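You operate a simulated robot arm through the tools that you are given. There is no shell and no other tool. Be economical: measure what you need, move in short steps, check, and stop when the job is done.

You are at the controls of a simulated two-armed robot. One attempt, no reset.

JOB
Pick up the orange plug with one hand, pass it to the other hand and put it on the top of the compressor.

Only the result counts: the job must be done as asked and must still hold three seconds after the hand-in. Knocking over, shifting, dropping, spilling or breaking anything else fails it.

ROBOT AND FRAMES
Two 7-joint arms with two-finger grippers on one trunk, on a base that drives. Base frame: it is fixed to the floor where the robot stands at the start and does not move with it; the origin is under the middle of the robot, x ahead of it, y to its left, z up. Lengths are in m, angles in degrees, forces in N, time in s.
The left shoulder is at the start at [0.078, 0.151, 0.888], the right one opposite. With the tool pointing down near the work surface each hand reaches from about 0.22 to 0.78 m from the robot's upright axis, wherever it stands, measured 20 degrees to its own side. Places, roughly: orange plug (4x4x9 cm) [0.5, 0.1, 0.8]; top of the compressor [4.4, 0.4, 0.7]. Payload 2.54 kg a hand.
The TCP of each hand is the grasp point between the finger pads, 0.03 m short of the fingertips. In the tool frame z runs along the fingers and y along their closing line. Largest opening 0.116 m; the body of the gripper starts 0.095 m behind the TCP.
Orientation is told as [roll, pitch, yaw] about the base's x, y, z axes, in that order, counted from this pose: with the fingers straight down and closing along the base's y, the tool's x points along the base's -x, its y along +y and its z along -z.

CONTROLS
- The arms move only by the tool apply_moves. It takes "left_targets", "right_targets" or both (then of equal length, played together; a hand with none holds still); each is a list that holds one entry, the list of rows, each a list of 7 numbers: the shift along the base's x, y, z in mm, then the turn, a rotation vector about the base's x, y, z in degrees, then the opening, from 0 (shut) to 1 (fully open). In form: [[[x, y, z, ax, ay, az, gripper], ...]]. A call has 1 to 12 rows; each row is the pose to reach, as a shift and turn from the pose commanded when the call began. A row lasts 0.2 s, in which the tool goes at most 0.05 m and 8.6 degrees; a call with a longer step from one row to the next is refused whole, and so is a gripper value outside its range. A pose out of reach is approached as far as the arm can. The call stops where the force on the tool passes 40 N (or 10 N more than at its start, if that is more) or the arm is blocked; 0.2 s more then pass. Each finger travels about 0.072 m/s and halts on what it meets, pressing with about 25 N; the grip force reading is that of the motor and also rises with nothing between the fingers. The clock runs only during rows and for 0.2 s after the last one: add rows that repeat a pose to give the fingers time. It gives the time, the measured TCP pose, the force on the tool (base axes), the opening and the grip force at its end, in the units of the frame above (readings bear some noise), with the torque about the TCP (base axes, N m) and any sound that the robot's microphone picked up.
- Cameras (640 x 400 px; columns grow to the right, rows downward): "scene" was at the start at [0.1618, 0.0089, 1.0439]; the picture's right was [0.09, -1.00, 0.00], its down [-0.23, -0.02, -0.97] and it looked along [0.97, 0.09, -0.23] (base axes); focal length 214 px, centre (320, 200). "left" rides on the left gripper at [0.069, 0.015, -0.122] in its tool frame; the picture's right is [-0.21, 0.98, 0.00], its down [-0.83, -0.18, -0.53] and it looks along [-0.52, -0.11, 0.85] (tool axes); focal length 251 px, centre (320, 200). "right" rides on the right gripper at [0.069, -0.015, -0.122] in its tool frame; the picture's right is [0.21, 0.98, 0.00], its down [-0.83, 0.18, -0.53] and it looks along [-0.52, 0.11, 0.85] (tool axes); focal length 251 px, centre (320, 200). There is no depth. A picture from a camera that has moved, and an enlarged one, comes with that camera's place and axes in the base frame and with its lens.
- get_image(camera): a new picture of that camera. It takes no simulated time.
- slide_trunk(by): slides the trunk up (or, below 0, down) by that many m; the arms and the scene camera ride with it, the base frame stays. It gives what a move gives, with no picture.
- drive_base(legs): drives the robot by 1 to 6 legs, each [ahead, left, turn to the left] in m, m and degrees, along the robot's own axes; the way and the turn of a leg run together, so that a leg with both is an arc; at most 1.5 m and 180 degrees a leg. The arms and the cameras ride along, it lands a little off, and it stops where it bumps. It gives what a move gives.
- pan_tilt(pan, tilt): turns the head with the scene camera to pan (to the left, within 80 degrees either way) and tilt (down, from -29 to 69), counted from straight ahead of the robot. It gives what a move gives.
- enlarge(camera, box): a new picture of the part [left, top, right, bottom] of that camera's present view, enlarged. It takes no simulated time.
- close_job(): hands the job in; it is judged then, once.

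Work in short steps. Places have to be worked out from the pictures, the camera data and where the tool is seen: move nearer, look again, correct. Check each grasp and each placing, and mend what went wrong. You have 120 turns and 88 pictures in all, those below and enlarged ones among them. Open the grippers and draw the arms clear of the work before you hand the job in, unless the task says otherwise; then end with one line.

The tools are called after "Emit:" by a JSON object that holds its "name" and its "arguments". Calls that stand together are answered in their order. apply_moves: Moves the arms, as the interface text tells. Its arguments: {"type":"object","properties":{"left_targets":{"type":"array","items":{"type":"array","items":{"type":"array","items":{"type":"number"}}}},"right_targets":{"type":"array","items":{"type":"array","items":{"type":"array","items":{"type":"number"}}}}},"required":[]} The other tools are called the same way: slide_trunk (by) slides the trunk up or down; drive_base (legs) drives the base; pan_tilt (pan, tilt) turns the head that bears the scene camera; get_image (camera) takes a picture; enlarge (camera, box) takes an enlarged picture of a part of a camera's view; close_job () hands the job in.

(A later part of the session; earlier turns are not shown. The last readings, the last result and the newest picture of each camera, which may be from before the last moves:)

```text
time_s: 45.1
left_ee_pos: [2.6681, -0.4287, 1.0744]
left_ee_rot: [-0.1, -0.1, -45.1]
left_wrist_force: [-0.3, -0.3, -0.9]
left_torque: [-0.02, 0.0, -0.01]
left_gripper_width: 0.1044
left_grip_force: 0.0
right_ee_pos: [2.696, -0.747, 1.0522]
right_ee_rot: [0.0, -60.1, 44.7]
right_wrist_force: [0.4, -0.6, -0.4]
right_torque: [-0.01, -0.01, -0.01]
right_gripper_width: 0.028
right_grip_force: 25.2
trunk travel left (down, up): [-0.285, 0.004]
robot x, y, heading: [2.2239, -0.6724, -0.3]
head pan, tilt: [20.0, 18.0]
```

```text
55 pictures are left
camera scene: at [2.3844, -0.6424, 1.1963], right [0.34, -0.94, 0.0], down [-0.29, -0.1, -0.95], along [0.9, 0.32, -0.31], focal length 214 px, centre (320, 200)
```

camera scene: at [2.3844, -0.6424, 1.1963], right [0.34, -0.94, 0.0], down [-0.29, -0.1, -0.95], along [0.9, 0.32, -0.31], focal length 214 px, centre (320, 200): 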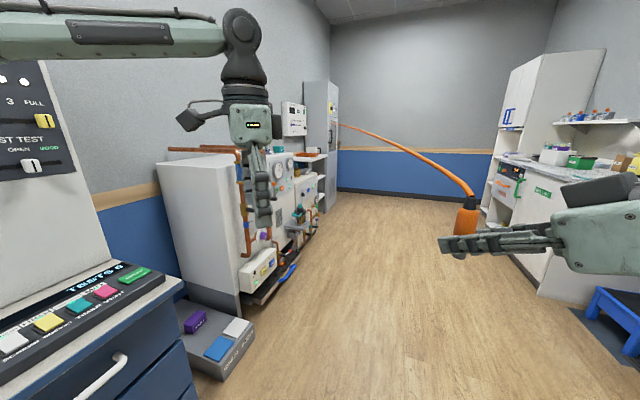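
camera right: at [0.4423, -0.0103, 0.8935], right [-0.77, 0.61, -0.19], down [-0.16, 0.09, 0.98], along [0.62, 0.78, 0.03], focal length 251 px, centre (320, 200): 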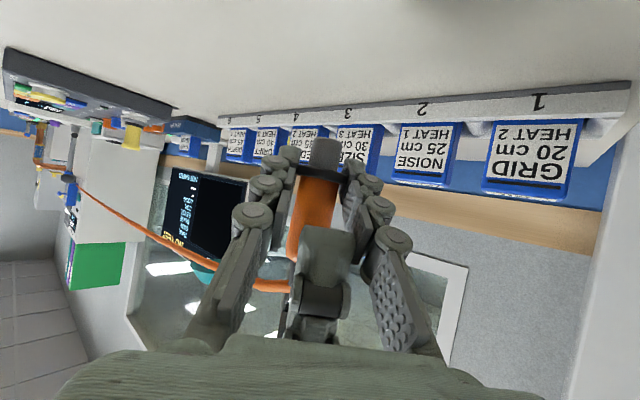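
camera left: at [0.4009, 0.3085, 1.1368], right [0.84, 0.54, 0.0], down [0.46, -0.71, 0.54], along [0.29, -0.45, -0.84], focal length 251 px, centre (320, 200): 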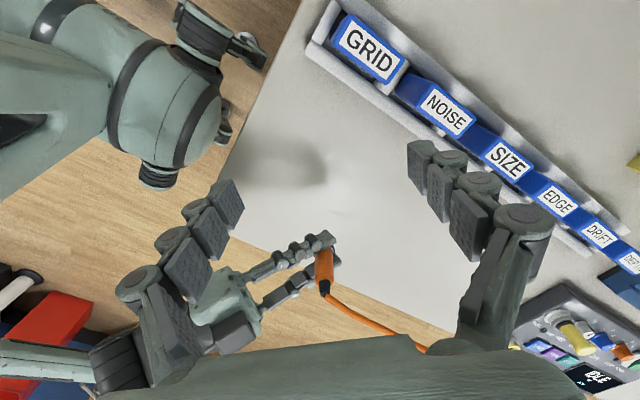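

The compressor should sit behind the left hand in this view. I'll drive on about 1 m and look sideways.

Emit:
{"name": "drive_base", "arguments": {"legs": [[1.0, 0, 0]]}}

Emit:
{"name": "pan_tilt", "arguments": {"pan": 45, "tilt": 25}}

Emit:
{"name": "get_image", "arguments": {"camera": "scene"}}

```text
time_s: 50.4
left_ee_pos: [3.6801, -0.43, 1.0735]
left_ee_rot: [-0.1, -0.1, -45.0]
left_wrist_force: [1.3, -0.1, 1.3]
left_torque: [-0.01, 0.0, -0.02]
left_gripper_width: 0.1045
left_grip_force: 0.1
right_ee_pos: [3.7085, -0.7501, 1.0515]
right_ee_rot: [0.0, -60.0, 44.9]
right_wrist_force: [0.0, 0.5, -0.9]
right_torque: [0.02, 0.01, 0.01]
right_gripper_width: 0.0278
right_grip_force: 25.0
trunk travel left (down, up): [-0.285, 0.004]
robot x, y, heading: [3.2389, -0.6764, -0.2]
head pan, tilt: [20.0, 18.0]
```

```text
time_s: 51.2
left_ee_pos: [3.6799, -0.4296, 1.0761]
left_ee_rot: [-0.1, -0.1, -44.9]
left_wrist_force: [0.7, -0.4, 0.0]
left_torque: [0.02, 0.02, -0.05]
left_gripper_width: 0.1046
left_grip_force: 0.0
right_ee_pos: [3.7087, -0.7481, 1.0519]
right_ee_rot: [0.0, -60.1, 44.8]
right_wrist_force: [-0.9, -0.4, -0.7]
right_torque: [-0.01, 0.02, 0.03]
right_gripper_width: 0.0277
right_grip_force: 25.2
trunk travel left (down, up): [-0.285, 0.004]
robot x, y, heading: [3.2385, -0.677, -0.2]
head pan, tilt: [45.0, 25.0]
```

```text
54 pictures are left
camera scene: at [3.3735, -0.6117, 1.1849], right [0.71, -0.71, 0.0], down [-0.3, -0.3, -0.91], along [0.64, 0.64, -0.42], focal length 214 px, centre (320, 200)
```

scene: 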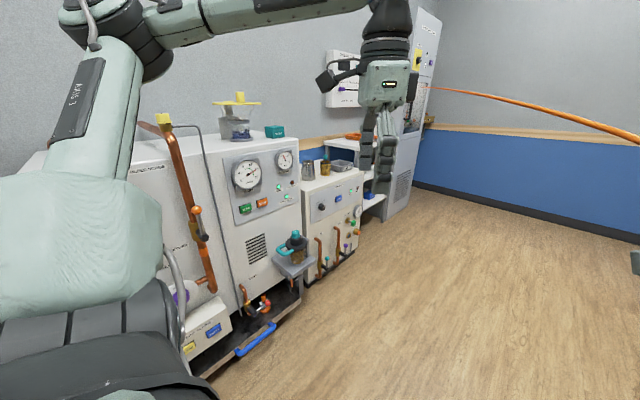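

The place given projects to (322,176), the lower box right of the gauge cabinet. I'll enlarge it.

Emit:
{"name": "enlarge", "arguments": {"camera": "scene", "box": [210, 80, 440, 260]}}

Emit:
{"name": "enlarge", "arguments": {"camera": "scene", "box": [280, 140, 380, 210]}}

```text
2.22 times, centred on (325, 170) of scene
camera zoom: at [3.3735, -0.6117, 1.1849], right [0.71, -0.71, 0.0], down [-0.3, -0.3, -0.91], along [0.64, 0.64, -0.42], focal length 477 px, centre (309, 267)
```

zoom: 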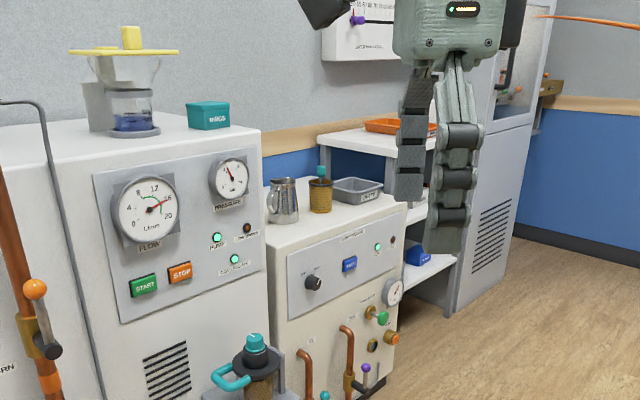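

```text
5.71 times, centred on (330, 175) of scene
camera zoom: at [3.3735, -0.6117, 1.1849], right [0.71, -0.71, 0.0], down [-0.3, -0.3, -0.91], along [0.64, 0.64, -0.42], focal length 1226 px, centre (263, 343)
```

zoom: 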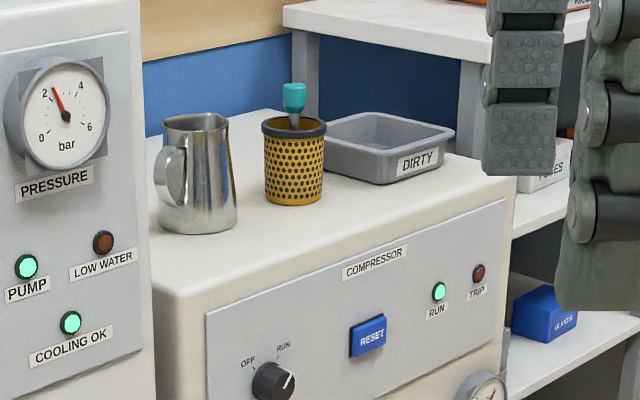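

The box is labelled COMPRESSOR. Its top has a jug at about (4.29,0.42), a yellow pot at about (4.46,0.42) and a tray at about (4.6,0.4), with a free front strip around (4.40,0.31). I'll pull the left arm in, then drive level with it.

Emit:
{"name": "apply_moves", "arguments": {"left_targets": [[[-30, 5, 0, 0, 0, 0, 0.9], [-60, 10, 0, 0, 0, 0, 0.9], [-90, 20, 0, 0, 0, 0, 0.9], [-120, 30, 0, 0, 0, 0, 0.9], [-120, 30, 0, 0, 0, 0, 0.9]]]}}

Emit:
{"name": "drive_base", "arguments": {"legs": [[1.1, -0.03, 0]]}}

Emit:
{"name": "pan_tilt", "arguments": {"pan": 75, "tilt": 30}}

Emit:
{"name": "get_image", "arguments": {"camera": "scene"}}

```text
time_s: 52.5
left_ee_pos: [3.5613, -0.3996, 1.0756]
left_ee_rot: [0.0, 0.0, -44.9]
left_wrist_force: [-0.2, -1.1, 0.4]
left_torque: [0.0, -0.02, 0.01]
left_gripper_width: 0.1045
left_grip_force: 0.1
right_ee_pos: [3.7089, -0.7487, 1.0503]
right_ee_rot: [0.0, -59.9, 45.0]
right_wrist_force: [0.0, 0.4, 0.1]
right_torque: [-0.04, -0.02, 0.0]
right_gripper_width: 0.0279
right_grip_force: 24.7
trunk travel left (down, up): [-0.285, 0.004]
robot x, y, heading: [3.2398, -0.6777, 0.1]
head pan, tilt: [45.0, 25.0]
```

```text
time_s: 58.1
left_ee_pos: [4.6646, -0.4367, 1.0763]
left_ee_rot: [-0.1, -0.1, -45.3]
left_wrist_force: [-0.2, 1.0, 0.2]
left_torque: [-0.02, 0.02, 0.0]
left_gripper_width: 0.1042
left_grip_force: 0.0
right_ee_pos: [4.8092, -0.7878, 1.0509]
right_ee_rot: [-0.1, -60.0, 44.5]
right_wrist_force: [0.6, -1.0, -0.9]
right_torque: [0.02, -0.01, -0.02]
right_gripper_width: 0.0277
right_grip_force: 25.2
trunk travel left (down, up): [-0.285, 0.004]
robot x, y, heading: [4.3408, -0.7145, -0.4]
head pan, tilt: [45.0, 25.0]
```

```text
time_s: 59.0
left_ee_pos: [4.664, -0.4368, 1.0761]
left_ee_rot: [-0.1, -0.1, -45.4]
left_wrist_force: [0.1, -0.5, -0.2]
left_torque: [0.03, 0.01, 0.0]
left_gripper_width: 0.1045
left_grip_force: 0.1
right_ee_pos: [4.8092, -0.7868, 1.0521]
right_ee_rot: [0.0, -60.0, 44.5]
right_wrist_force: [0.9, -0.2, 0.3]
right_torque: [-0.01, -0.04, -0.02]
right_gripper_width: 0.0282
right_grip_force: 25.4
trunk travel left (down, up): [-0.285, 0.004]
robot x, y, heading: [4.344, -0.7117, -0.5]
head pan, tilt: [75.0, 30.0]
```

```text
51 pictures are left
camera scene: at [4.434, -0.6263, 1.177], right [0.96, -0.27, 0.0], down [-0.13, -0.48, -0.87], along [0.23, 0.83, -0.5], focal length 214 px, centre (320, 200)
```

scene: 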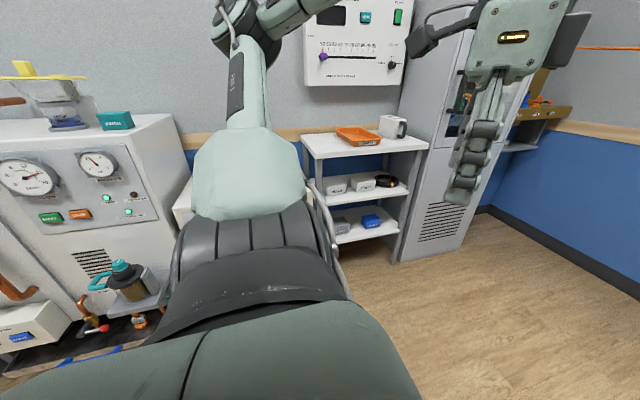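

There's room to turn, so I'll turn left 90° here to face the compressor, then look.

Emit:
{"name": "drive_base", "arguments": {"legs": [[0, 0, 45], [0, 0, 45]]}}

Emit:
{"name": "pan_tilt", "arguments": {"pan": 0, "tilt": 30}}

Emit:
{"name": "get_image", "arguments": {"camera": "scene"}}

```text
time_s: 63.8
left_ee_pos: [4.055, -0.3988, 1.0751]
left_ee_rot: [-0.1, -0.1, 46.3]
left_wrist_force: [0.2, 0.8, -0.2]
left_torque: [0.0, 0.03, 0.01]
left_gripper_width: 0.1044
left_grip_force: 0.2
right_ee_pos: [4.4013, -0.2433, 1.0512]
right_ee_rot: [0.0, -60.0, 136.2]
right_wrist_force: [0.3, 0.4, 0.7]
right_torque: [-0.01, 0.0, -0.01]
right_gripper_width: 0.0
right_grip_force: 25.1
trunk travel left (down, up): [-0.285, 0.004]
robot x, y, heading: [4.3405, -0.7139, 91.3]
head pan, tilt: [75.0, 30.0]
```

```text
time_s: 65.2
left_ee_pos: [4.055, -0.3992, 1.0755]
left_ee_rot: [-0.1, -0.1, 46.4]
left_wrist_force: [-0.1, 0.0, 0.1]
left_torque: [0.03, 0.01, 0.0]
left_gripper_width: 0.1044
left_grip_force: 0.1
right_ee_pos: [4.4011, -0.2426, 1.0516]
right_ee_rot: [0.0, -60.0, 136.2]
right_wrist_force: [-0.5, 0.0, -0.5]
right_torque: [0.01, -0.03, -0.02]
right_gripper_width: 0.0001
right_grip_force: 25.0
trunk travel left (down, up): [-0.285, 0.004]
robot x, y, heading: [4.3413, -0.7148, 91.2]
head pan, tilt: [0.0, 30.0]
```

```text
50 pictures are left
camera scene: at [4.3383, -0.5544, 1.177], right [1.0, 0.02, 0.0], down [0.01, -0.5, -0.87], along [-0.02, 0.87, -0.5], focal length 214 px, centre (320, 200)
```

scene: 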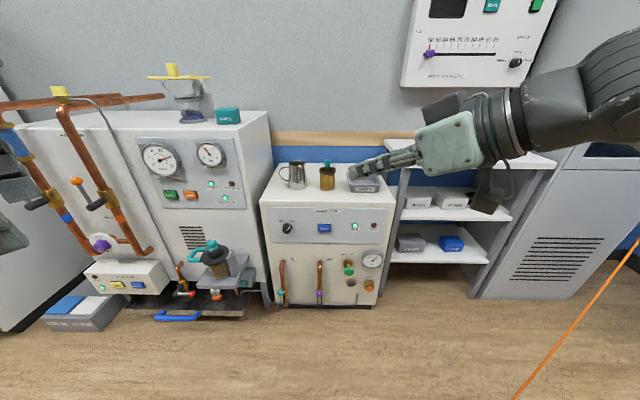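

The right gripper closed to 0: the plug slipped out during the turn, probably pulled by the cord. I'll look for it down right.

Emit:
{"name": "pan_tilt", "arguments": {"pan": -25, "tilt": 60}}

Emit:
{"name": "get_image", "arguments": {"camera": "scene"}}

Emit:
{"name": "pan_tilt", "arguments": {"pan": -60, "tilt": 25}}

Emit:
{"name": "get_image", "arguments": {"camera": "scene"}}

```text
time_s: 66.2
left_ee_pos: [4.0548, -0.3993, 1.0762]
left_ee_rot: [-0.2, -0.2, 46.3]
left_wrist_force: [0.9, 0.2, -0.7]
left_torque: [0.0, 0.02, 0.0]
left_gripper_width: 0.1045
left_grip_force: 0.0
right_ee_pos: [4.4003, -0.244, 1.0506]
right_ee_rot: [0.0, -60.0, 136.2]
right_wrist_force: [-0.4, -0.1, 0.0]
right_torque: [0.0, 0.01, 0.03]
right_gripper_width: 0.0
right_grip_force: 25.2
trunk travel left (down, up): [-0.285, 0.004]
robot x, y, heading: [4.3431, -0.7147, 91.3]
head pan, tilt: [-25.0, 60.0]
```

```text
49 pictures are left
camera scene: at [4.3671, -0.5838, 1.1349], right [0.92, -0.4, 0.0], down [-0.35, -0.79, -0.5], along [0.2, 0.46, -0.87], focal length 214 px, centre (320, 200)
```

scene: 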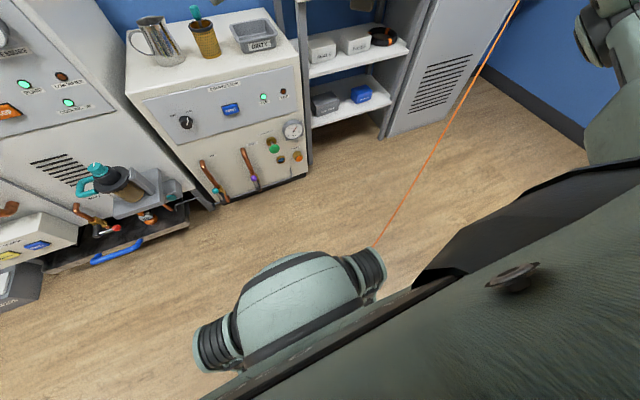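

```text
time_s: 67.2
left_ee_pos: [4.0559, -0.4001, 1.0752]
left_ee_rot: [-0.2, -0.1, 46.3]
left_wrist_force: [-0.4, -0.2, 0.4]
left_torque: [-0.04, -0.01, 0.02]
left_gripper_width: 0.1042
left_grip_force: 0.1
right_ee_pos: [4.402, -0.2435, 1.0514]
right_ee_rot: [0.0, -60.0, 136.1]
right_wrist_force: [0.9, -0.3, 0.2]
right_torque: [-0.02, 0.01, 0.02]
right_gripper_width: 0.0
right_grip_force: 24.8
trunk travel left (down, up): [-0.285, 0.004]
robot x, y, heading: [4.3403, -0.7104, 91.2]
head pan, tilt: [-60.0, 25.0]
```

```text
48 pictures are left
camera scene: at [4.4191, -0.597, 1.1848], right [0.52, -0.85, 0.0], down [-0.36, -0.22, -0.91], along [0.77, 0.47, -0.42], focal length 214 px, centre (320, 200)
```

scene: 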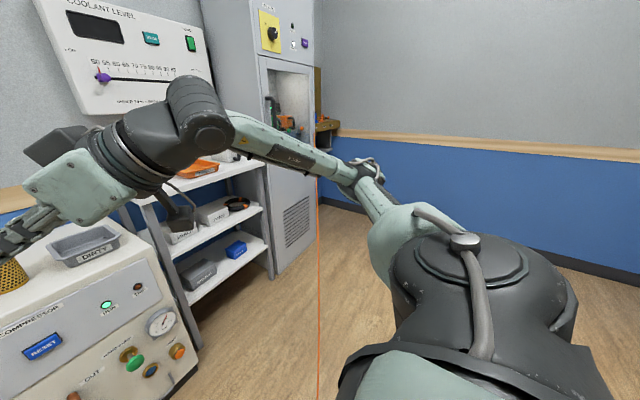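

The cord runs from behind the grey cabinet straight down to the floor on my right side. I'll look further down and right, and through the right wrist camera.

Emit:
{"name": "pan_tilt", "arguments": {"pan": -80, "tilt": 60}}

Emit:
{"name": "get_image", "arguments": {"camera": "scene"}}

Emit:
{"name": "get_image", "arguments": {"camera": "right"}}

Emit:
{"name": "get_image", "arguments": {"camera": "left"}}

```text
time_s: 68.2
left_ee_pos: [4.0549, -0.3999, 1.0757]
left_ee_rot: [-0.1, 0.0, 46.3]
left_wrist_force: [0.2, -0.5, -0.3]
left_torque: [0.01, 0.01, -0.01]
left_gripper_width: 0.1045
left_grip_force: 0.1
right_ee_pos: [4.4025, -0.2433, 1.0507]
right_ee_rot: [0.0, -60.0, 136.2]
right_wrist_force: [0.0, 0.2, 0.1]
right_torque: [-0.01, -0.04, -0.02]
right_gripper_width: 0.0
right_grip_force: 25.0
trunk travel left (down, up): [-0.285, 0.004]
robot x, y, heading: [4.3382, -0.7133, 91.1]
head pan, tilt: [-80.0, 60.0]
```

```text
47 pictures are left
camera scene: at [4.4057, -0.6318, 1.1349], right [0.2, -0.98, 0.0], down [-0.85, -0.17, -0.5], along [0.49, 0.1, -0.87], focal length 214 px, centre (320, 200)
```

scene: 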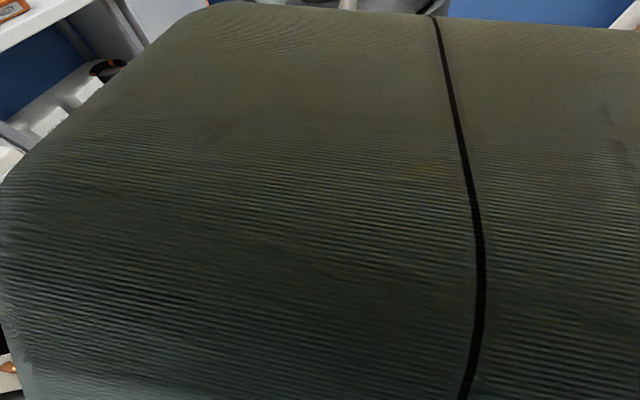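

```text
46 pictures are left
camera right: at [4.5144, -0.3283, 1.0526], right [-0.6, -0.78, -0.19], down [-0.09, -0.16, 0.98], along [-0.8, 0.6, 0.03], focal length 251 px, centre (320, 200)
```

right: 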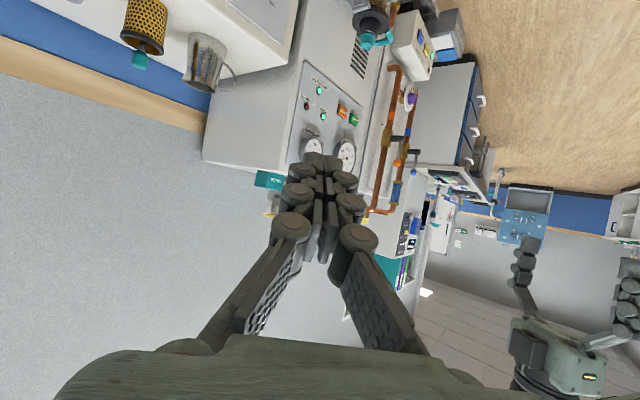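

```text
45 pictures are left
camera left: at [3.9965, -0.4387, 1.1973], right [-0.56, 0.83, 0.0], down [0.7, 0.47, 0.54], along [0.44, 0.3, -0.84], focal length 251 px, centre (320, 200)
```

left: 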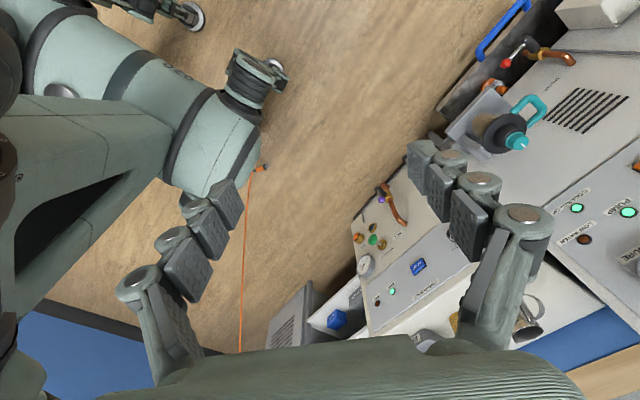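

The left camera shows the plug lying on the floor at (262,168), roughly (4.62, -0.38). I'll enlarge that.

Emit:
{"name": "enlarge", "arguments": {"camera": "left", "box": [225, 130, 305, 190]}}

```text
6.67 times, centred on (265, 160) of left
camera zoom: at [3.9965, -0.4387, 1.1973], right [-0.56, 0.83, 0.0], down [0.7, 0.47, 0.54], along [0.44, 0.3, -0.84], focal length 1676 px, centre (687, 467)
```

zoom: 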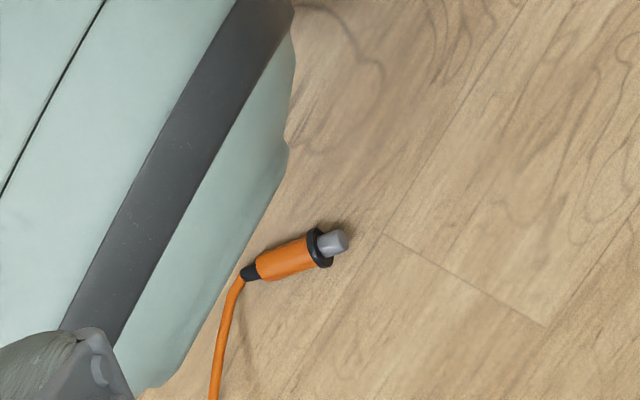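

The plug lies on the floor, tip at (4.593,-0.358) and cord end at (4.658,-0.404). I think the cord levered it out as the hand turned under it, since the cord anchor is near (5.6, 0.2).

I'll pick it up again with the left hand, approaching from the tip side, so the hand always points towards the cord anchor. First I'll back away and turn to face it.

Emit:
{"name": "drive_base", "arguments": {"legs": [[-0.12, 0.22, 0], [0, 0, -86]]}}

Emit:
{"name": "pan_tilt", "arguments": {"pan": 25, "tilt": 50}}

Emit:
{"name": "get_image", "arguments": {"camera": "scene"}}

```text
time_s: 74.6
left_ee_pos: [4.4079, -0.524, 1.0748]
left_ee_rot: [-0.1, -0.1, -38.3]
left_wrist_force: [-1.1, -0.6, 0.2]
left_torque: [0.0, -0.01, 0.01]
left_gripper_width: 0.1046
left_grip_force: 0.0
right_ee_pos: [4.5971, -0.8561, 1.0513]
right_ee_rot: [0.1, -60.1, 51.5]
right_wrist_force: [0.7, 0.2, 0.1]
right_torque: [-0.02, -0.04, -0.01]
right_gripper_width: 0.0
right_grip_force: 25.1
trunk travel left (down, up): [-0.285, 0.004]
robot x, y, heading: [4.1205, -0.8398, 6.9]
head pan, tilt: [-80.0, 60.0]
```

```text
time_s: 76.5
left_ee_pos: [4.4094, -0.5252, 1.0754]
left_ee_rot: [-0.1, -0.1, -38.3]
left_wrist_force: [0.0, -0.5, 1.0]
left_torque: [0.01, -0.02, 0.0]
left_gripper_width: 0.1045
left_grip_force: 0.1
right_ee_pos: [4.5959, -0.8553, 1.0521]
right_ee_rot: [0.0, -60.0, 51.6]
right_wrist_force: [-0.9, 0.1, -0.5]
right_torque: [0.01, 0.01, 0.03]
right_gripper_width: 0.0001
right_grip_force: 25.1
trunk travel left (down, up): [-0.285, 0.004]
robot x, y, heading: [4.1228, -0.8419, 6.6]
head pan, tilt: [25.0, 50.0]
```

```text
43 pictures are left
camera scene: at [4.2564, -0.7906, 1.1474], right [0.52, -0.85, 0.0], down [-0.65, -0.4, -0.64], along [0.55, 0.34, -0.77], focal length 214 px, centre (320, 200)
```

scene: 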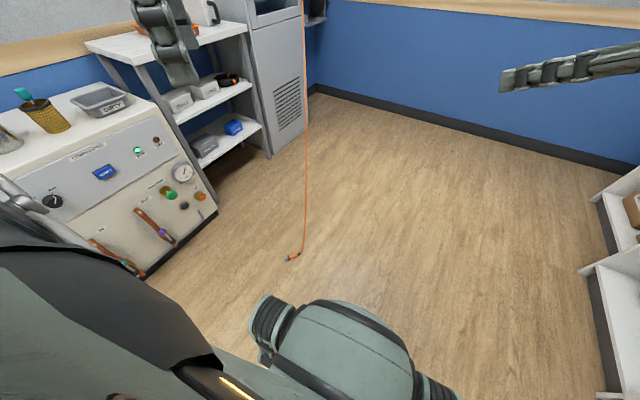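

Emit:
{"name": "enlarge", "arguments": {"camera": "scene", "box": [260, 230, 340, 280]}}

```text
8.00 times, centred on (300, 255) of scene
camera zoom: at [4.2564, -0.7906, 1.1474], right [0.52, -0.85, 0.0], down [-0.65, -0.4, -0.64], along [0.55, 0.34, -0.77], focal length 1716 px, centre (480, -240)
```

zoom: 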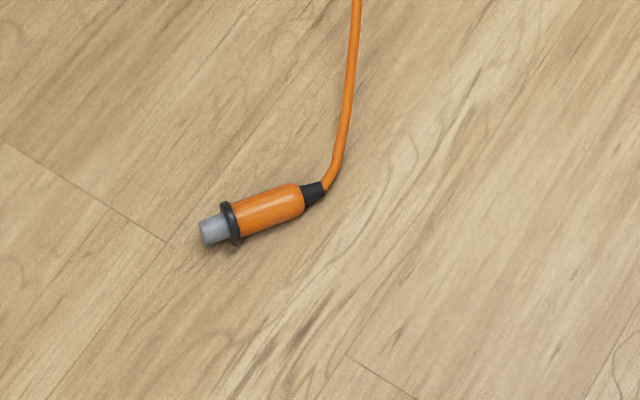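

The two estimates agree: grip point at about (4.626,-0.377), axis azimuth −37°, and the left hand already has yaw −38°. I'll move the base into place and lower the trunk fully.

Emit:
{"name": "drive_base", "arguments": {"legs": [[0.074, 0.253, 0]]}}

Emit:
{"name": "slide_trunk", "arguments": {"by": -0.28}}

Emit:
{"name": "get_image", "arguments": {"camera": "left"}}

```text
time_s: 79.5
left_ee_pos: [4.4523, -0.2677, 1.075]
left_ee_rot: [0.0, -0.1, -38.4]
left_wrist_force: [0.6, -0.7, 0.3]
left_torque: [-0.04, -0.04, 0.02]
left_gripper_width: 0.1044
left_grip_force: 0.0
right_ee_pos: [4.6396, -0.5979, 1.0512]
right_ee_rot: [0.0, -60.0, 51.5]
right_wrist_force: [-0.7, -0.4, 0.6]
right_torque: [0.0, 0.0, 0.02]
right_gripper_width: 0.0001
right_grip_force: 25.1
trunk travel left (down, up): [-0.285, 0.004]
robot x, y, heading: [4.164, -0.5775, 6.4]
head pan, tilt: [25.0, 50.0]
```

```text
time_s: 82.3
left_ee_pos: [4.4519, -0.2678, 0.794]
left_ee_rot: [-0.3, -0.1, -38.5]
left_wrist_force: [-0.5, -0.8, -0.1]
left_torque: [-0.01, 0.01, -0.02]
left_gripper_width: 0.1046
left_grip_force: 0.1
right_ee_pos: [4.6405, -0.598, 0.7708]
right_ee_rot: [0.0, -59.9, 51.5]
right_wrist_force: [1.0, -0.5, 1.3]
right_torque: [-0.01, 0.0, 0.0]
right_gripper_width: 0.0
right_grip_force: 24.7
trunk travel left (down, up): [-0.005, 0.284]
robot x, y, heading: [4.1636, -0.5841, 6.6]
head pan, tilt: [25.0, 50.0]
```

```text
41 pictures are left
camera left: at [4.4081, -0.2126, 0.9174], right [0.78, 0.63, 0.0], down [0.53, -0.65, 0.54], along [0.34, -0.42, -0.84], focal length 251 px, centre (320, 200)
```

left: 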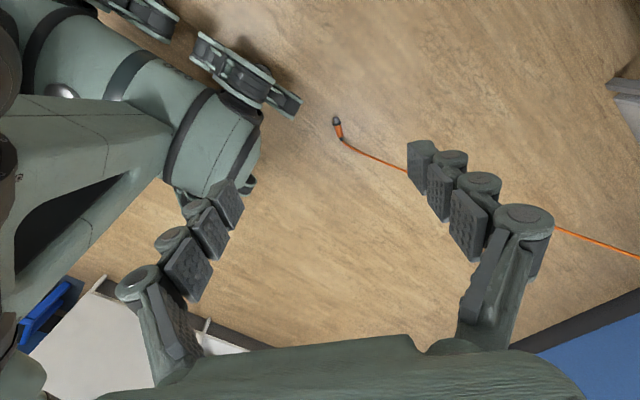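

The plug is in view and the way is clear. I'll move the right hand aside and bring the left over the plug, then start down.

Emit:
{"name": "apply_moves", "arguments": {"left_targets": [[[35, -22, -20, 0, 0, 0, 0.9], [70, -44, -40, 0, 0, 0, 0.9], [105, -66, -65, 0, 0, 0, 0.9], [140, -88, -90, 0, 0, 0, 0.9], [174, -109, -115, 0, 0, 0, 0.9], [174, -109, -160, 0, 0, 0, 0.9], [174, -109, -208, 0, 0, 0, 0.9], [174, -109, -256, 0, 0, 0, 0.9], [174, -109, -304, 0, 0, 0, 0.9], [174, -109, -350, 0, 0, 0, 0.9], [174, -109, -350, 0, 0, 0, 0.9]]], "right_targets": [[[-15, -40, 0, 0, 0, 0, 0], [-30, -80, 0, 0, 0, 0, 0], [-45, -120, 0, 0, 0, 0, 0], [-60, -150, 0, 0, 0, 0, 0.2], [-60, -170, 0, 0, 0, 0, 0.4], [-60, -170, 0, 0, 0, 0, 0.6], [-60, -170, 0, 0, 0, 0, 0.8], [-60, -170, 0, 0, 0, 0, 1], [-60, -170, 0, 0, 0, 0, 1], [-60, -170, 0, 0, 0, 0, 1], [-60, -170, 0, 0, 0, 0, 1]]]}}

Emit:
{"name": "get_image", "arguments": {"camera": "left"}}

```text
time_s: 84.7
left_ee_pos: [4.6257, -0.3792, 0.4449]
left_ee_rot: [-0.1, -0.1, -38.4]
left_wrist_force: [0.0, -0.2, 0.0]
left_torque: [0.0, -0.02, -0.01]
left_gripper_width: 0.1043
left_grip_force: 0.1
right_ee_pos: [4.5986, -0.7155, 0.7725]
right_ee_rot: [0.4, -60.0, 50.6]
right_wrist_force: [0.2, -1.1, 0.4]
right_torque: [-0.01, -0.03, 0.02]
right_gripper_width: 0.1161
right_grip_force: 0.0
right hand out of reach, approached as far as the arm can: row 3, 4, 5, 6, 7, 8, 9, 10, 11
trunk travel left (down, up): [-0.005, 0.284]
robot x, y, heading: [4.1635, -0.5823, 6.3]
head pan, tilt: [25.0, 50.0]
```

```text
40 pictures are left
camera left: at [4.5819, -0.3246, 0.567], right [0.78, 0.63, 0.0], down [0.53, -0.65, 0.54], along [0.34, -0.42, -0.84], focal length 251 px, centre (320, 200)
```

left: 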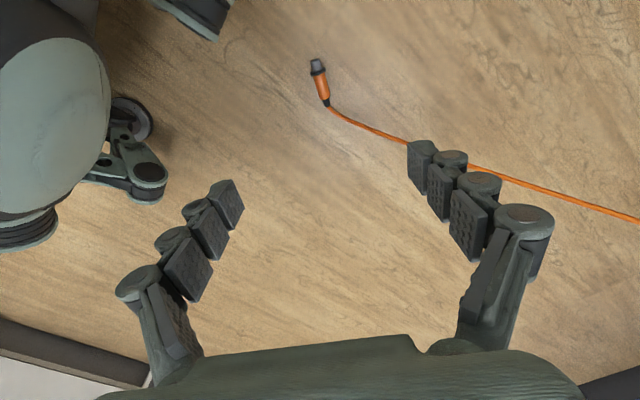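

The grip point re-measures at (4.627,-0.378), right under the TCP. I'll descend to z≈0.11 and check.

Emit:
{"name": "apply_moves", "arguments": {"left_targets": [[[0, 0, -45, 0, 0, 0, 0.9], [0, 0, -90, 0, 0, 0, 0.8], [0, 0, -135, 0, 0, 0, 0.7], [0, 0, -180, 0, 0, 0, 0.6], [0, 0, -225, 0, 0, 0, 0.6], [0, 0, -270, 0, 0, 0, 0.6], [0, 0, -310, 0, 0, 0, 0.6], [0, 0, -335, 0, 0, 0, 0.6], [0, 0, -335, 0, 0, 0, 0.6]]]}}

Emit:
{"name": "get_image", "arguments": {"camera": "left"}}

```text
time_s: 86.7
left_ee_pos: [4.5725, -0.2854, 0.3416]
left_ee_rot: [-0.1, -0.2, -38.4]
left_wrist_force: [0.0, -0.1, -0.5]
left_torque: [-0.02, -0.02, 0.02]
left_gripper_width: 0.0696
left_grip_force: 0.1
left hand out of reach, approached as far as the arm can: row 1, 2, 3, 4, 5, 6, 7, 8, 9
right_ee_pos: [4.5976, -0.7147, 0.7737]
right_ee_rot: [0.4, -60.0, 50.6]
right_wrist_force: [-0.4, -0.6, -0.1]
right_torque: [-0.02, -0.01, 0.03]
right_gripper_width: 0.1157
right_grip_force: 0.0
trunk travel left (down, up): [-0.005, 0.284]
robot x, y, heading: [4.1648, -0.5814, 6.7]
head pan, tilt: [25.0, 50.0]
```

```text
39 pictures are left
camera left: at [4.5271, -0.2307, 0.4629], right [0.77, 0.63, 0.0], down [0.53, -0.65, 0.54], along [0.34, -0.42, -0.84], focal length 251 px, centre (320, 200)
```

left: 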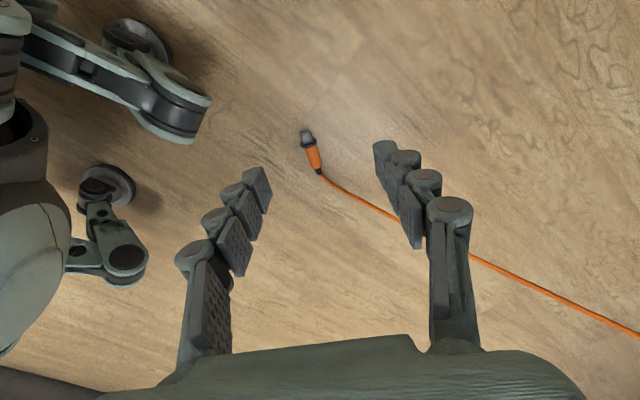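

The arm limits at z≈0.34 with this yaw. As a test, I'll turn the hand's yaw back towards neutral and see whether it can go lower.

Emit:
{"name": "apply_moves", "arguments": {"left_targets": [[[0, 0, 0, 0, 0, 8.5, 0.6], [0, 0, 0, 0, 0, 17, 0.6], [0, 0, 0, 0, 0, 25.5, 0.6], [0, 0, 0, 0, 0, 34, 0.6], [0, 0, 0, 0, 0, 42.5, 0.6], [0, 0, -45, 0, 0, 45, 0.6], [0, 0, -90, 0, 0, 45, 0.6], [0, 0, -135, 0, 0, 45, 0.6], [0, 0, -180, 0, 0, 45, 0.6]]]}}

```text
time_s: 88.7
left_ee_pos: [4.5397, -0.2456, 0.317]
left_ee_rot: [-0.1, -0.1, 6.6]
left_wrist_force: [0.0, -0.5, -0.4]
left_torque: [-0.03, -0.01, 0.0]
left_gripper_width: 0.0697
left_grip_force: 0.0
left hand out of reach, approached as far as the arm can: row 6, 7, 8, 9
right_ee_pos: [4.5987, -0.7157, 0.773]
right_ee_rot: [0.3, -60.1, 50.6]
right_wrist_force: [-0.5, -0.4, 0.7]
right_torque: [-0.04, -0.01, 0.01]
right_gripper_width: 0.1159
right_grip_force: 0.0
trunk travel left (down, up): [-0.005, 0.284]
robot x, y, heading: [4.1687, -0.5785, 6.7]
head pan, tilt: [25.0, 50.0]
```

Yaw isn't the limit. Next test is tilting the fingers forward 35° and going down.

Emit:
{"name": "apply_moves", "arguments": {"left_targets": [[[0, 0, 0, 1, -8.5, 0, 0.6], [0, 0, 0, 2, -17, 0, 0.6], [0, 0, 0, 3, -25.5, 0, 0.6], [0, 0, 0, 4, -34, 0, 0.6], [0, 0, -40, 4, -34, 0, 0.6], [0, 0, -80, 4, -34, 0, 0.6], [0, 0, -120, 4, -34, 0, 0.6], [0, 0, -160, 4, -34, 0, 0.6], [0, 0, -200, 4, -34, 0, 0.6], [0, 0, -200, 4, -34, 0, 0.6]]]}}

```text
time_s: 90.9
left_ee_pos: [4.5513, -0.2281, 0.3521]
left_ee_rot: [0.0, -34.4, 6.4]
left_wrist_force: [0.2, 0.0, -0.6]
left_torque: [-0.05, 0.02, 0.02]
left_gripper_width: 0.0697
left_grip_force: 0.1
left hand out of reach, approached as far as the arm can: row 2, 3, 4, 5, 6, 7, 8, 9, 10
right_ee_pos: [4.5987, -0.716, 0.7736]
right_ee_rot: [0.4, -60.1, 50.6]
right_wrist_force: [0.0, 0.8, -0.1]
right_torque: [-0.02, -0.01, -0.02]
right_gripper_width: 0.1159
right_grip_force: 0.1
trunk travel left (down, up): [-0.005, 0.284]
robot x, y, heading: [4.1676, -0.5829, 6.8]
head pan, tilt: [25.0, 50.0]
```

It isn't the tilt either; the arm seems to get lower only further out to its own side. I'll undo the tilt, strafe right 0.3 m and test with the plug 0.45 m to the left.

Emit:
{"name": "apply_moves", "arguments": {"left_targets": [[[0, 0, 0, -1, 8.5, 0, 0.6], [0, 0, 0, -2, 17, 0, 0.6], [0, 0, 0, -3, 25.5, 0, 0.6], [0, 0, 0, -4, 34, 0, 0.6], [0, 0, 0, -4, 34, 0, 0.6]]]}}

Emit:
{"name": "drive_base", "arguments": {"legs": [[0, -0.3, 0]]}}

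Emit:
{"name": "apply_moves", "arguments": {"left_targets": [[[20, 40, 0, 0, 0, 0, 0.6], [30, 80, 0, 0, 0, 0, 0.6], [40, 120, -20, 0, 0, 0, 0.6], [40, 150, -60, 0, 0, 0, 0.6], [40, 150, -100, 0, 0, 0, 0.6], [40, 150, -140, 0, 0, 0, 0.6], [40, 150, -180, 0, 0, 0, 0.6]]]}}

```text
time_s: 92.1
left_ee_pos: [4.5559, -0.2298, 0.3587]
left_ee_rot: [-0.1, -0.1, 6.5]
left_wrist_force: [0.3, 0.8, -0.3]
left_torque: [0.01, 0.01, -0.01]
left_gripper_width: 0.0696
left_grip_force: 0.0
right_ee_pos: [4.5982, -0.7158, 0.7739]
right_ee_rot: [0.4, -60.1, 50.6]
right_wrist_force: [0.1, -0.2, 0.4]
right_torque: [0.0, 0.01, -0.03]
right_gripper_width: 0.1163
right_grip_force: 0.1
trunk travel left (down, up): [-0.005, 0.284]
robot x, y, heading: [4.1622, -0.5827, 6.4]
head pan, tilt: [25.0, 50.0]
```

```text
time_s: 95.6
left_ee_pos: [4.5897, -0.5328, 0.3583]
left_ee_rot: [-0.1, 0.0, 6.8]
left_wrist_force: [0.6, -0.2, -0.7]
left_torque: [-0.03, 0.02, 0.01]
left_gripper_width: 0.0696
left_grip_force: 0.0
right_ee_pos: [4.6336, -1.0172, 0.7735]
right_ee_rot: [0.5, -60.0, 50.9]
right_wrist_force: [-0.6, 0.3, -1.1]
right_torque: [0.02, 0.01, -0.02]
right_gripper_width: 0.1162
right_grip_force: 0.0
trunk travel left (down, up): [-0.005, 0.284]
robot x, y, heading: [4.2018, -0.8841, 6.8]
head pan, tilt: [25.0, 50.0]
```

```text
time_s: 97.2
left_ee_pos: [4.5981, -0.3845, 0.3047]
left_ee_rot: [-0.1, -0.1, 6.8]
left_wrist_force: [0.2, -0.1, -0.4]
left_torque: [-0.01, -0.02, -0.01]
left_gripper_width: 0.0693
left_grip_force: 0.0
left hand out of reach, approached as far as the arm can: row 4, 5, 6, 7
right_ee_pos: [4.634, -1.0169, 0.7746]
right_ee_rot: [0.3, -60.1, 50.8]
right_wrist_force: [0.8, -0.3, 0.3]
right_torque: [0.03, 0.0, 0.01]
right_gripper_width: 0.1159
right_grip_force: 0.0
trunk travel left (down, up): [-0.005, 0.284]
robot x, y, heading: [4.2004, -0.8849, 6.8]
head pan, tilt: [25.0, 50.0]
```

Tool-down seems limited at z≈0.30. I'll look at the arm's configuration to see what stops it.

Emit:
{"name": "pan_tilt", "arguments": {"pan": 60, "tilt": 45}}

Emit:
{"name": "get_image", "arguments": {"camera": "scene"}}

Emit:
{"name": "get_image", "arguments": {"camera": "right"}}

```text
time_s: 98.2
left_ee_pos: [4.5975, -0.3847, 0.3036]
left_ee_rot: [0.0, -0.1, 6.9]
left_wrist_force: [-0.8, -0.2, 0.1]
left_torque: [-0.01, -0.01, -0.03]
left_gripper_width: 0.0695
left_grip_force: 0.1
right_ee_pos: [4.6337, -1.0163, 0.7738]
right_ee_rot: [0.4, -60.1, 50.7]
right_wrist_force: [-0.5, 0.5, 0.0]
right_torque: [0.02, 0.0, 0.0]
right_gripper_width: 0.1161
right_grip_force: 0.1
trunk travel left (down, up): [-0.005, 0.284]
robot x, y, heading: [4.2008, -0.8842, 6.9]
head pan, tilt: [60.0, 45.0]
```

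```text
38 pictures are left
camera scene: at [4.3011, -0.8009, 0.8743], right [0.92, -0.4, 0.0], down [-0.28, -0.65, -0.71], along [0.28, 0.65, -0.71], focal length 214 px, centre (320, 200)
```

scene: 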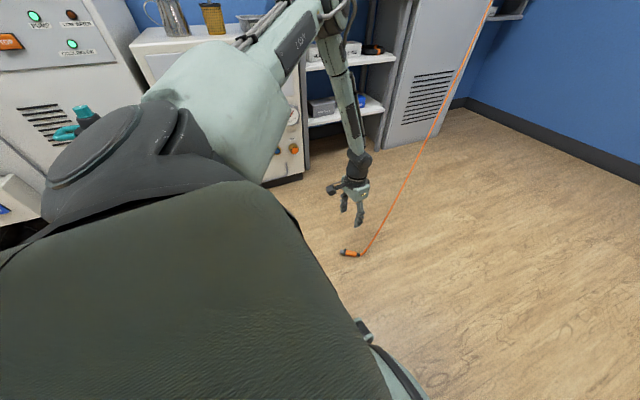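

```text
37 pictures are left
camera right: at [4.5585, -1.1343, 0.7745], right [-0.83, 0.53, -0.18], down [-0.17, 0.07, 0.98], along [0.53, 0.85, 0.03], focal length 251 px, centre (320, 200)
```

right: 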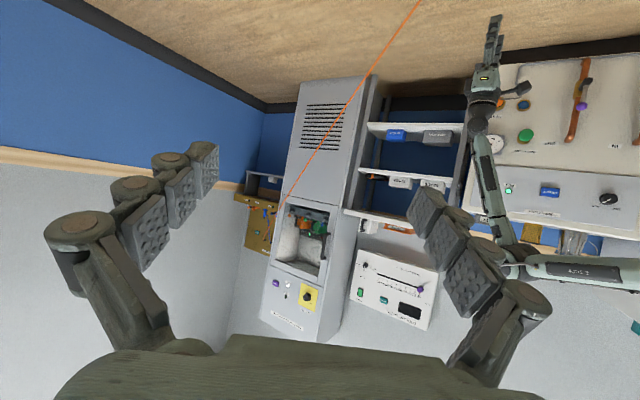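

The elbow is at about shoulder height with the forearm hanging straight down. I'll test whether stretching forward with fingers tilted 45° lets the whole arm slope down.

Emit:
{"name": "apply_moves", "arguments": {"left_targets": [[[40, -10, 20, 0.7, -6, 0, 0.6], [80, -20, 20, 1.4, -12, 0, 0.6], [120, -30, 20, 2.1, -18, 0, 0.6], [160, -40, 0, 2.8, -24, 0, 0.6], [200, -50, -20, 3.5, -30, 0, 0.6], [240, -60, -50, 4.2, -36, 0, 0.6], [280, -70, -80, 5, -42, 0, 0.6], [310, -80, -110, 5.2, -45, 0, 0.6], [330, -85, -150, 5.2, -45, 0, 0.6], [330, -85, -190, 5.2, -45, 0, 0.6], [330, -85, -230, 5.2, -45, 0, 0.6]]]}}

```text
refused: row 6 steps farther than a row can; nothing moved
```

Emit:
{"name": "apply_moves", "arguments": {"left_targets": [[[35, -10, 20, 0.7, -6, 0, 0.6], [70, -20, 20, 1.4, -12, 0, 0.6], [105, -30, 20, 2.1, -18, 0, 0.6], [140, -40, 0, 2.8, -24, 0, 0.6], [175, -50, -20, 3.5, -30, 0, 0.6], [210, -60, -45, 4.2, -36, 0, 0.6], [245, -70, -70, 5, -42, 0, 0.6], [275, -80, -100, 5.2, -45, 0, 0.6], [305, -85, -130, 5.2, -45, 0, 0.6], [320, -85, -170, 5.2, -45, 0, 0.6], [320, -85, -210, 5.2, -45, 0, 0.6]]]}}

```text
time_s: 100.7
left_ee_pos: [4.7999, -0.449, 0.3867]
left_ee_rot: [-0.3, -45.4, 6.9]
left_wrist_force: [-0.2, -0.3, -0.7]
left_torque: [0.0, 0.01, 0.02]
left_gripper_width: 0.0696
left_grip_force: 0.1
left hand out of reach, approached as far as the arm can: row 3, 4, 5, 6, 7, 8, 9, 10, 11
right_ee_pos: [4.6331, -1.0157, 0.7738]
right_ee_rot: [0.4, -60.1, 50.9]
right_wrist_force: [-0.2, 0.3, -0.4]
right_torque: [-0.02, -0.01, -0.01]
right_gripper_width: 0.1161
right_grip_force: 0.1
trunk travel left (down, up): [-0.005, 0.284]
robot x, y, heading: [4.1981, -0.8845, 6.5]
head pan, tilt: [60.0, 45.0]
```

The arm is still elbow-up limited. The right arm is in a different posture (fingers forward, elbow out), so I'll test how low that goes.

Emit:
{"name": "apply_moves", "arguments": {"right_targets": [[[0, 0, -45, 0, 0, 0, 1], [0, 0, -90, 0, 0, 0, 1], [0, 0, -135, 0, 0, 0, 1], [0, 0, -180, 0, 0, 0, 1], [0, 0, -225, 0, 0, 0, 1], [0, 0, -270, 0, 0, 0, 1], [0, 0, -315, 0, 0, 0, 1], [0, 0, -360, 0, 0, 0, 1], [0, 0, -400, 0, 0, 0, 1]]]}}

```text
time_s: 102.8
left_ee_pos: [4.7992, -0.4487, 0.3861]
left_ee_rot: [-0.3, -45.3, 6.9]
left_wrist_force: [0.3, -0.4, 0.2]
left_torque: [0.02, -0.01, -0.04]
left_gripper_width: 0.0698
left_grip_force: 0.1
right_ee_pos: [4.7311, -0.9264, 0.512]
right_ee_rot: [-46.3, -62.7, 107.6]
right_wrist_force: [0.5, -0.8, -0.3]
right_torque: [0.01, 0.0, -0.01]
right_gripper_width: 0.1158
right_grip_force: 0.1
right hand out of reach, approached as far as the arm can: row 1, 2, 3, 4, 5, 6, 7, 8
trunk travel left (down, up): [-0.005, 0.284]
robot x, y, heading: [4.1993, -0.885, 6.7]
head pan, tilt: [60.0, 45.0]
stopped in row 9 (right hand): the arm was blocked; the commanded pose is now the measured one
```

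That's worse, so tool-down on the left arm is best. I'll scan more to the side: bring the left hand back to tool-down, out at its left side.

Emit:
{"name": "apply_moves", "arguments": {"left_targets": [[[-40, 15, 10, -0.9, 8, 0, 0.6], [-80, 30, 20, -1.8, 16, 0, 0.6], [-120, 45, 30, -2.7, 24, 0, 0.6], [-160, 60, 30, -3.6, 32, 0, 0.6], [-200, 75, 30, -4.5, 40, 0, 0.6], [-240, 90, 30, -5.2, 45, 0, 0.6], [-280, 105, 20, -5.2, 45, 0, 0.6], [-320, 120, 0, -5.2, 45, 0, 0.6], [-360, 135, -20, -5.2, 45, 0, 0.6], [-400, 150, -40, -5.2, 45, 0, 0.6], [-440, 165, -60, -5.2, 45, 0, 0.6], [-480, 179, -80, -5.2, 45, 0, 0.6]]]}}

Emit:
{"name": "apply_moves", "arguments": {"left_targets": [[[0, 0, -40, 0, 0, 0, 0.6], [0, 0, -80, 0, 0, 0, 0.6], [0, 0, -120, 0, 0, 0, 0.6], [0, 0, -160, 0, 0, 0, 0.6], [0, 0, -200, 0, 0, 0, 0.6], [0, 0, -240, 0, 0, 0, 0.6]]]}}

```text
time_s: 105.5
left_ee_pos: [4.317, -0.2706, 0.3051]
left_ee_rot: [-0.1, -0.1, 6.8]
left_wrist_force: [0.1, 0.0, -0.2]
left_torque: [0.01, 0.01, 0.04]
left_gripper_width: 0.0694
left_grip_force: 0.0
right_ee_pos: [4.7313, -0.9248, 0.5134]
right_ee_rot: [-46.6, -63.0, 107.6]
right_wrist_force: [-0.5, -0.1, -1.0]
right_torque: [0.02, -0.02, 0.0]
right_gripper_width: 0.116
right_grip_force: 0.0
trunk travel left (down, up): [-0.005, 0.284]
robot x, y, heading: [4.1996, -0.889, 6.6]
head pan, tilt: [60.0, 45.0]
```

```text
time_s: 106.8
left_ee_pos: [4.3182, -0.2727, 0.2162]
left_ee_rot: [-0.6, 0.0, 6.7]
left_wrist_force: [0.2, -1.0, -0.1]
left_torque: [-0.03, -0.02, 0.0]
left_gripper_width: 0.0694
left_grip_force: 0.0
left hand out of reach, approached as far as the arm can: row 3, 4, 5, 6
right_ee_pos: [4.7296, -0.9249, 0.5135]
right_ee_rot: [-46.5, -62.9, 107.8]
right_wrist_force: [0.1, 0.5, 0.2]
right_torque: [0.02, -0.01, 0.01]
right_gripper_width: 0.1162
right_grip_force: 0.0
trunk travel left (down, up): [-0.005, 0.284]
robot x, y, heading: [4.1997, -0.8834, 6.6]
head pan, tilt: [60.0, 45.0]
```

Lower to the side: z 0.216 at 0.19 ahead, 0.59 left. I'll keep scanning backwards.

Emit:
{"name": "apply_moves", "arguments": {"left_targets": [[[-40, 0, 0, 0, 0, 0, 0.6], [-80, 0, 0, 0, 0, 0, 0.6], [-120, 0, 0, 0, 0, 0, 0.6], [-160, 0, -20, 0, 0, 0, 0.6], [-200, 0, -40, 0, 0, 0, 0.6], [-240, 0, -70, 0, 0, 0, 0.6], [-240, 0, -110, 0, 0, 0, 0.6], [-240, 0, -150, 0, 0, 0, 0.6], [-240, 0, -190, 0, 0, 0, 0.6]]]}}

```text
time_s: 108.8
left_ee_pos: [4.0734, -0.2745, 0.0263]
left_ee_rot: [-0.1, 0.0, 6.8]
left_wrist_force: [0.1, 0.6, -0.2]
left_torque: [-0.06, -0.02, 0.01]
left_gripper_width: 0.0699
left_grip_force: 0.0
right_ee_pos: [4.7312, -0.9253, 0.5139]
right_ee_rot: [-46.4, -62.8, 107.7]
right_wrist_force: [0.2, -0.4, 0.2]
right_torque: [-0.03, 0.0, 0.01]
right_gripper_width: 0.116
right_grip_force: 0.0
trunk travel left (down, up): [-0.005, 0.284]
robot x, y, heading: [4.2007, -0.8851, 6.7]
head pan, tilt: [60.0, 45.0]
```

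The left hand reaches the floor at its side: −0.055 ahead, 0.62 left, z 0.026. So with the robot at heading −36° near (4.30,-0.91), the plug is exactly there and lined up with yaw 0. I'll raise the hand, turn and reposition.

Emit:
{"name": "apply_moves", "arguments": {"left_targets": [[[0, 0, 45, 0, 0, 0, 0.8], [0, 0, 90, 0, 0, 0, 0.8], [0, 0, 135, 0, 0, 0, 0.8], [0, 0, 180, 0, 0, 0, 0.8], [0, 0, 225, 0, 0, 0, 0.8], [0, 0, 270, 0, 0, 0, 0.8], [0, 0, 310, 0, 0, 0, 0.8]]]}}

Emit:
{"name": "drive_base", "arguments": {"legs": [[0, 0, -43]]}}

Emit:
{"name": "get_image", "arguments": {"camera": "left"}}

```text
time_s: 110.5
left_ee_pos: [4.0768, -0.2739, 0.3357]
left_ee_rot: [-0.1, 0.0, 6.8]
left_wrist_force: [-0.4, 0.2, 0.0]
left_torque: [0.01, -0.04, 0.0]
left_gripper_width: 0.0927
left_grip_force: 0.0
right_ee_pos: [4.7316, -0.9263, 0.5134]
right_ee_rot: [-46.5, -62.9, 107.6]
right_wrist_force: [0.5, 0.0, 0.6]
right_torque: [-0.01, -0.01, 0.03]
right_gripper_width: 0.1158
right_grip_force: 0.0
trunk travel left (down, up): [-0.005, 0.284]
robot x, y, heading: [4.1991, -0.8867, 6.7]
head pan, tilt: [60.0, 45.0]
```

```text
time_s: 112.9
left_ee_pos: [4.5268, -0.3537, 0.3365]
left_ee_rot: [-0.1, 0.0, -36.2]
left_wrist_force: [0.4, -0.2, 0.7]
left_torque: [-0.03, -0.02, -0.03]
left_gripper_width: 0.0927
left_grip_force: 0.0
right_ee_pos: [4.5599, -1.2748, 0.5128]
right_ee_rot: [-46.4, -62.8, 64.7]
right_wrist_force: [0.0, -0.1, -0.2]
right_torque: [0.01, 0.0, 0.0]
right_gripper_width: 0.1156
right_grip_force: 0.1
trunk travel left (down, up): [-0.005, 0.284]
robot x, y, heading: [4.1972, -0.8819, -36.3]
head pan, tilt: [60.0, 45.0]
```

```text
36 pictures are left
camera left: at [4.4795, -0.3006, 0.4577], right [0.75, 0.66, 0.0], down [0.56, -0.63, 0.53], along [0.35, -0.4, -0.85], focal length 251 px, centre (320, 200)
```

left: 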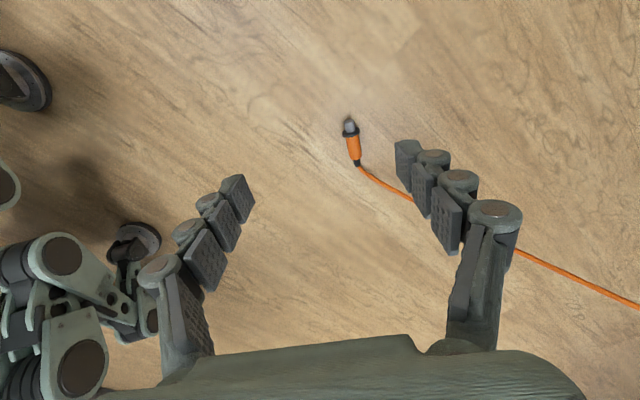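

The plug re-measures at a grip point of (4.622,-0.373). I'll shift the base by (0.088 ahead, 0.041 left).

Emit:
{"name": "drive_base", "arguments": {"legs": [[0.088, 0.041, 0]]}}

Emit:
{"name": "get_image", "arguments": {"camera": "left"}}

```text
time_s: 114.0
left_ee_pos: [4.6193, -0.3711, 0.3348]
left_ee_rot: [0.0, 0.1, -36.1]
left_wrist_force: [0.4, 0.3, -0.7]
left_torque: [0.0, 0.01, -0.04]
left_gripper_width: 0.0929
left_grip_force: 0.0
right_ee_pos: [4.6544, -1.2944, 0.513]
right_ee_rot: [-46.4, -62.9, 64.8]
right_wrist_force: [-0.2, -0.7, 1.1]
right_torque: [0.0, -0.01, 0.02]
right_gripper_width: 0.116
right_grip_force: 0.0
trunk travel left (down, up): [-0.005, 0.284]
robot x, y, heading: [4.2942, -0.9006, -36.4]
head pan, tilt: [60.0, 45.0]
```

```text
35 pictures are left
camera left: at [4.5726, -0.3185, 0.4578], right [0.75, 0.66, 0.0], down [0.56, -0.63, 0.53], along [0.35, -0.4, -0.85], focal length 251 px, centre (320, 200)
```

left: 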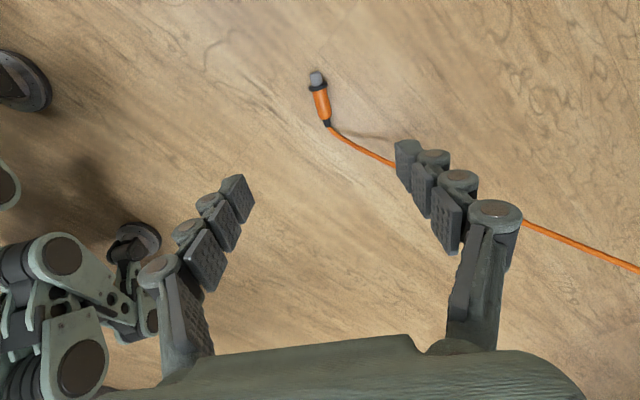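

I'm aligned within about 8 mm. I'll correct (+6,−5) and descend to z≈0.04 with the fingers at 0.55, then look before closing.

Emit:
{"name": "apply_moves", "arguments": {"left_targets": [[[6, -5, -45, 0, 0, 0, 0.7], [6, -5, -90, 0, 0, 0, 0.6], [6, -5, -135, 0, 0, 0, 0.55], [6, -5, -180, 0, 0, 0, 0.55], [6, -5, -220, 0, 0, 0, 0.55], [6, -5, -250, 0, 0, 0, 0.55], [6, -5, -275, 0, 0, 0, 0.55], [6, -5, -294, 0, 0, 0, 0.55], [6, -5, -294, 0, 0, 0, 0.55]]]}}

Emit:
{"name": "get_image", "arguments": {"camera": "left"}}

```text
time_s: 116.0
left_ee_pos: [4.6284, -0.3764, 0.0415]
left_ee_rot: [-0.2, 0.0, -36.1]
left_wrist_force: [-0.5, 0.1, 0.2]
left_torque: [-0.04, -0.01, 0.04]
left_gripper_width: 0.0636
left_grip_force: 0.1
right_ee_pos: [4.6558, -1.2939, 0.5126]
right_ee_rot: [-46.4, -62.9, 64.8]
right_wrist_force: [0.2, 0.2, 0.1]
right_torque: [-0.02, 0.01, 0.0]
right_gripper_width: 0.1162
right_grip_force: 0.1
trunk travel left (down, up): [-0.005, 0.284]
robot x, y, heading: [4.2959, -0.9, -36.0]
head pan, tilt: [60.0, 45.0]
```

```text
34 pictures are left
camera left: at [4.5804, -0.323, 0.1633], right [0.75, 0.66, 0.0], down [0.56, -0.63, 0.53], along [0.35, -0.4, -0.85], focal length 251 px, centre (320, 200)
```

left: 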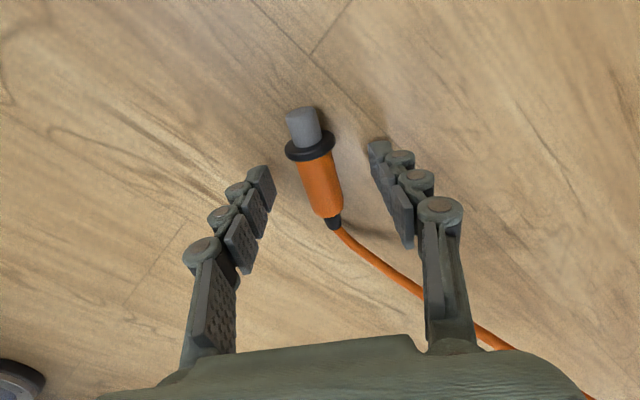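

The fingertips flank the orange body just behind the collar, so I'll close here.

Emit:
{"name": "apply_moves", "arguments": {"left_targets": [[[0, 0, -4, 0, 0, 0, 0.5], [0, 0, -4, 0, 0, 0, 0], [0, 0, -4, 0, 0, 0, 0], [0, 0, -4, 0, 0, 0, 0], [0, 0, -4, 0, 0, 0, 0], [0, 0, -4, 0, 0, 0, 0]]]}}

Emit:
{"name": "get_image", "arguments": {"camera": "left"}}

```text
time_s: 117.4
left_ee_pos: [4.6269, -0.3767, 0.0379]
left_ee_rot: [-0.1, 0.0, -36.0]
left_wrist_force: [-0.2, -0.5, 0.7]
left_torque: [0.0, 0.06, 0.0]
left_gripper_width: 0.0213
left_grip_force: 25.2
right_ee_pos: [4.6547, -1.2938, 0.5129]
right_ee_rot: [-46.5, -62.9, 64.8]
right_wrist_force: [0.6, 0.1, -1.1]
right_torque: [-0.01, -0.03, 0.02]
right_gripper_width: 0.1157
right_grip_force: 0.1
trunk travel left (down, up): [-0.005, 0.284]
robot x, y, heading: [4.2949, -0.9036, -36.0]
head pan, tilt: [60.0, 45.0]
```

```text
33 pictures are left
camera left: at [4.5797, -0.3233, 0.1596], right [0.75, 0.66, 0.0], down [0.56, -0.63, 0.53], along [0.35, -0.4, -0.85], focal length 251 px, centre (320, 200)
```

left: 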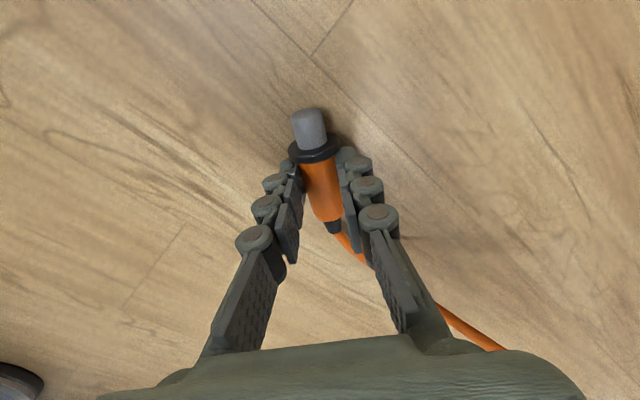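

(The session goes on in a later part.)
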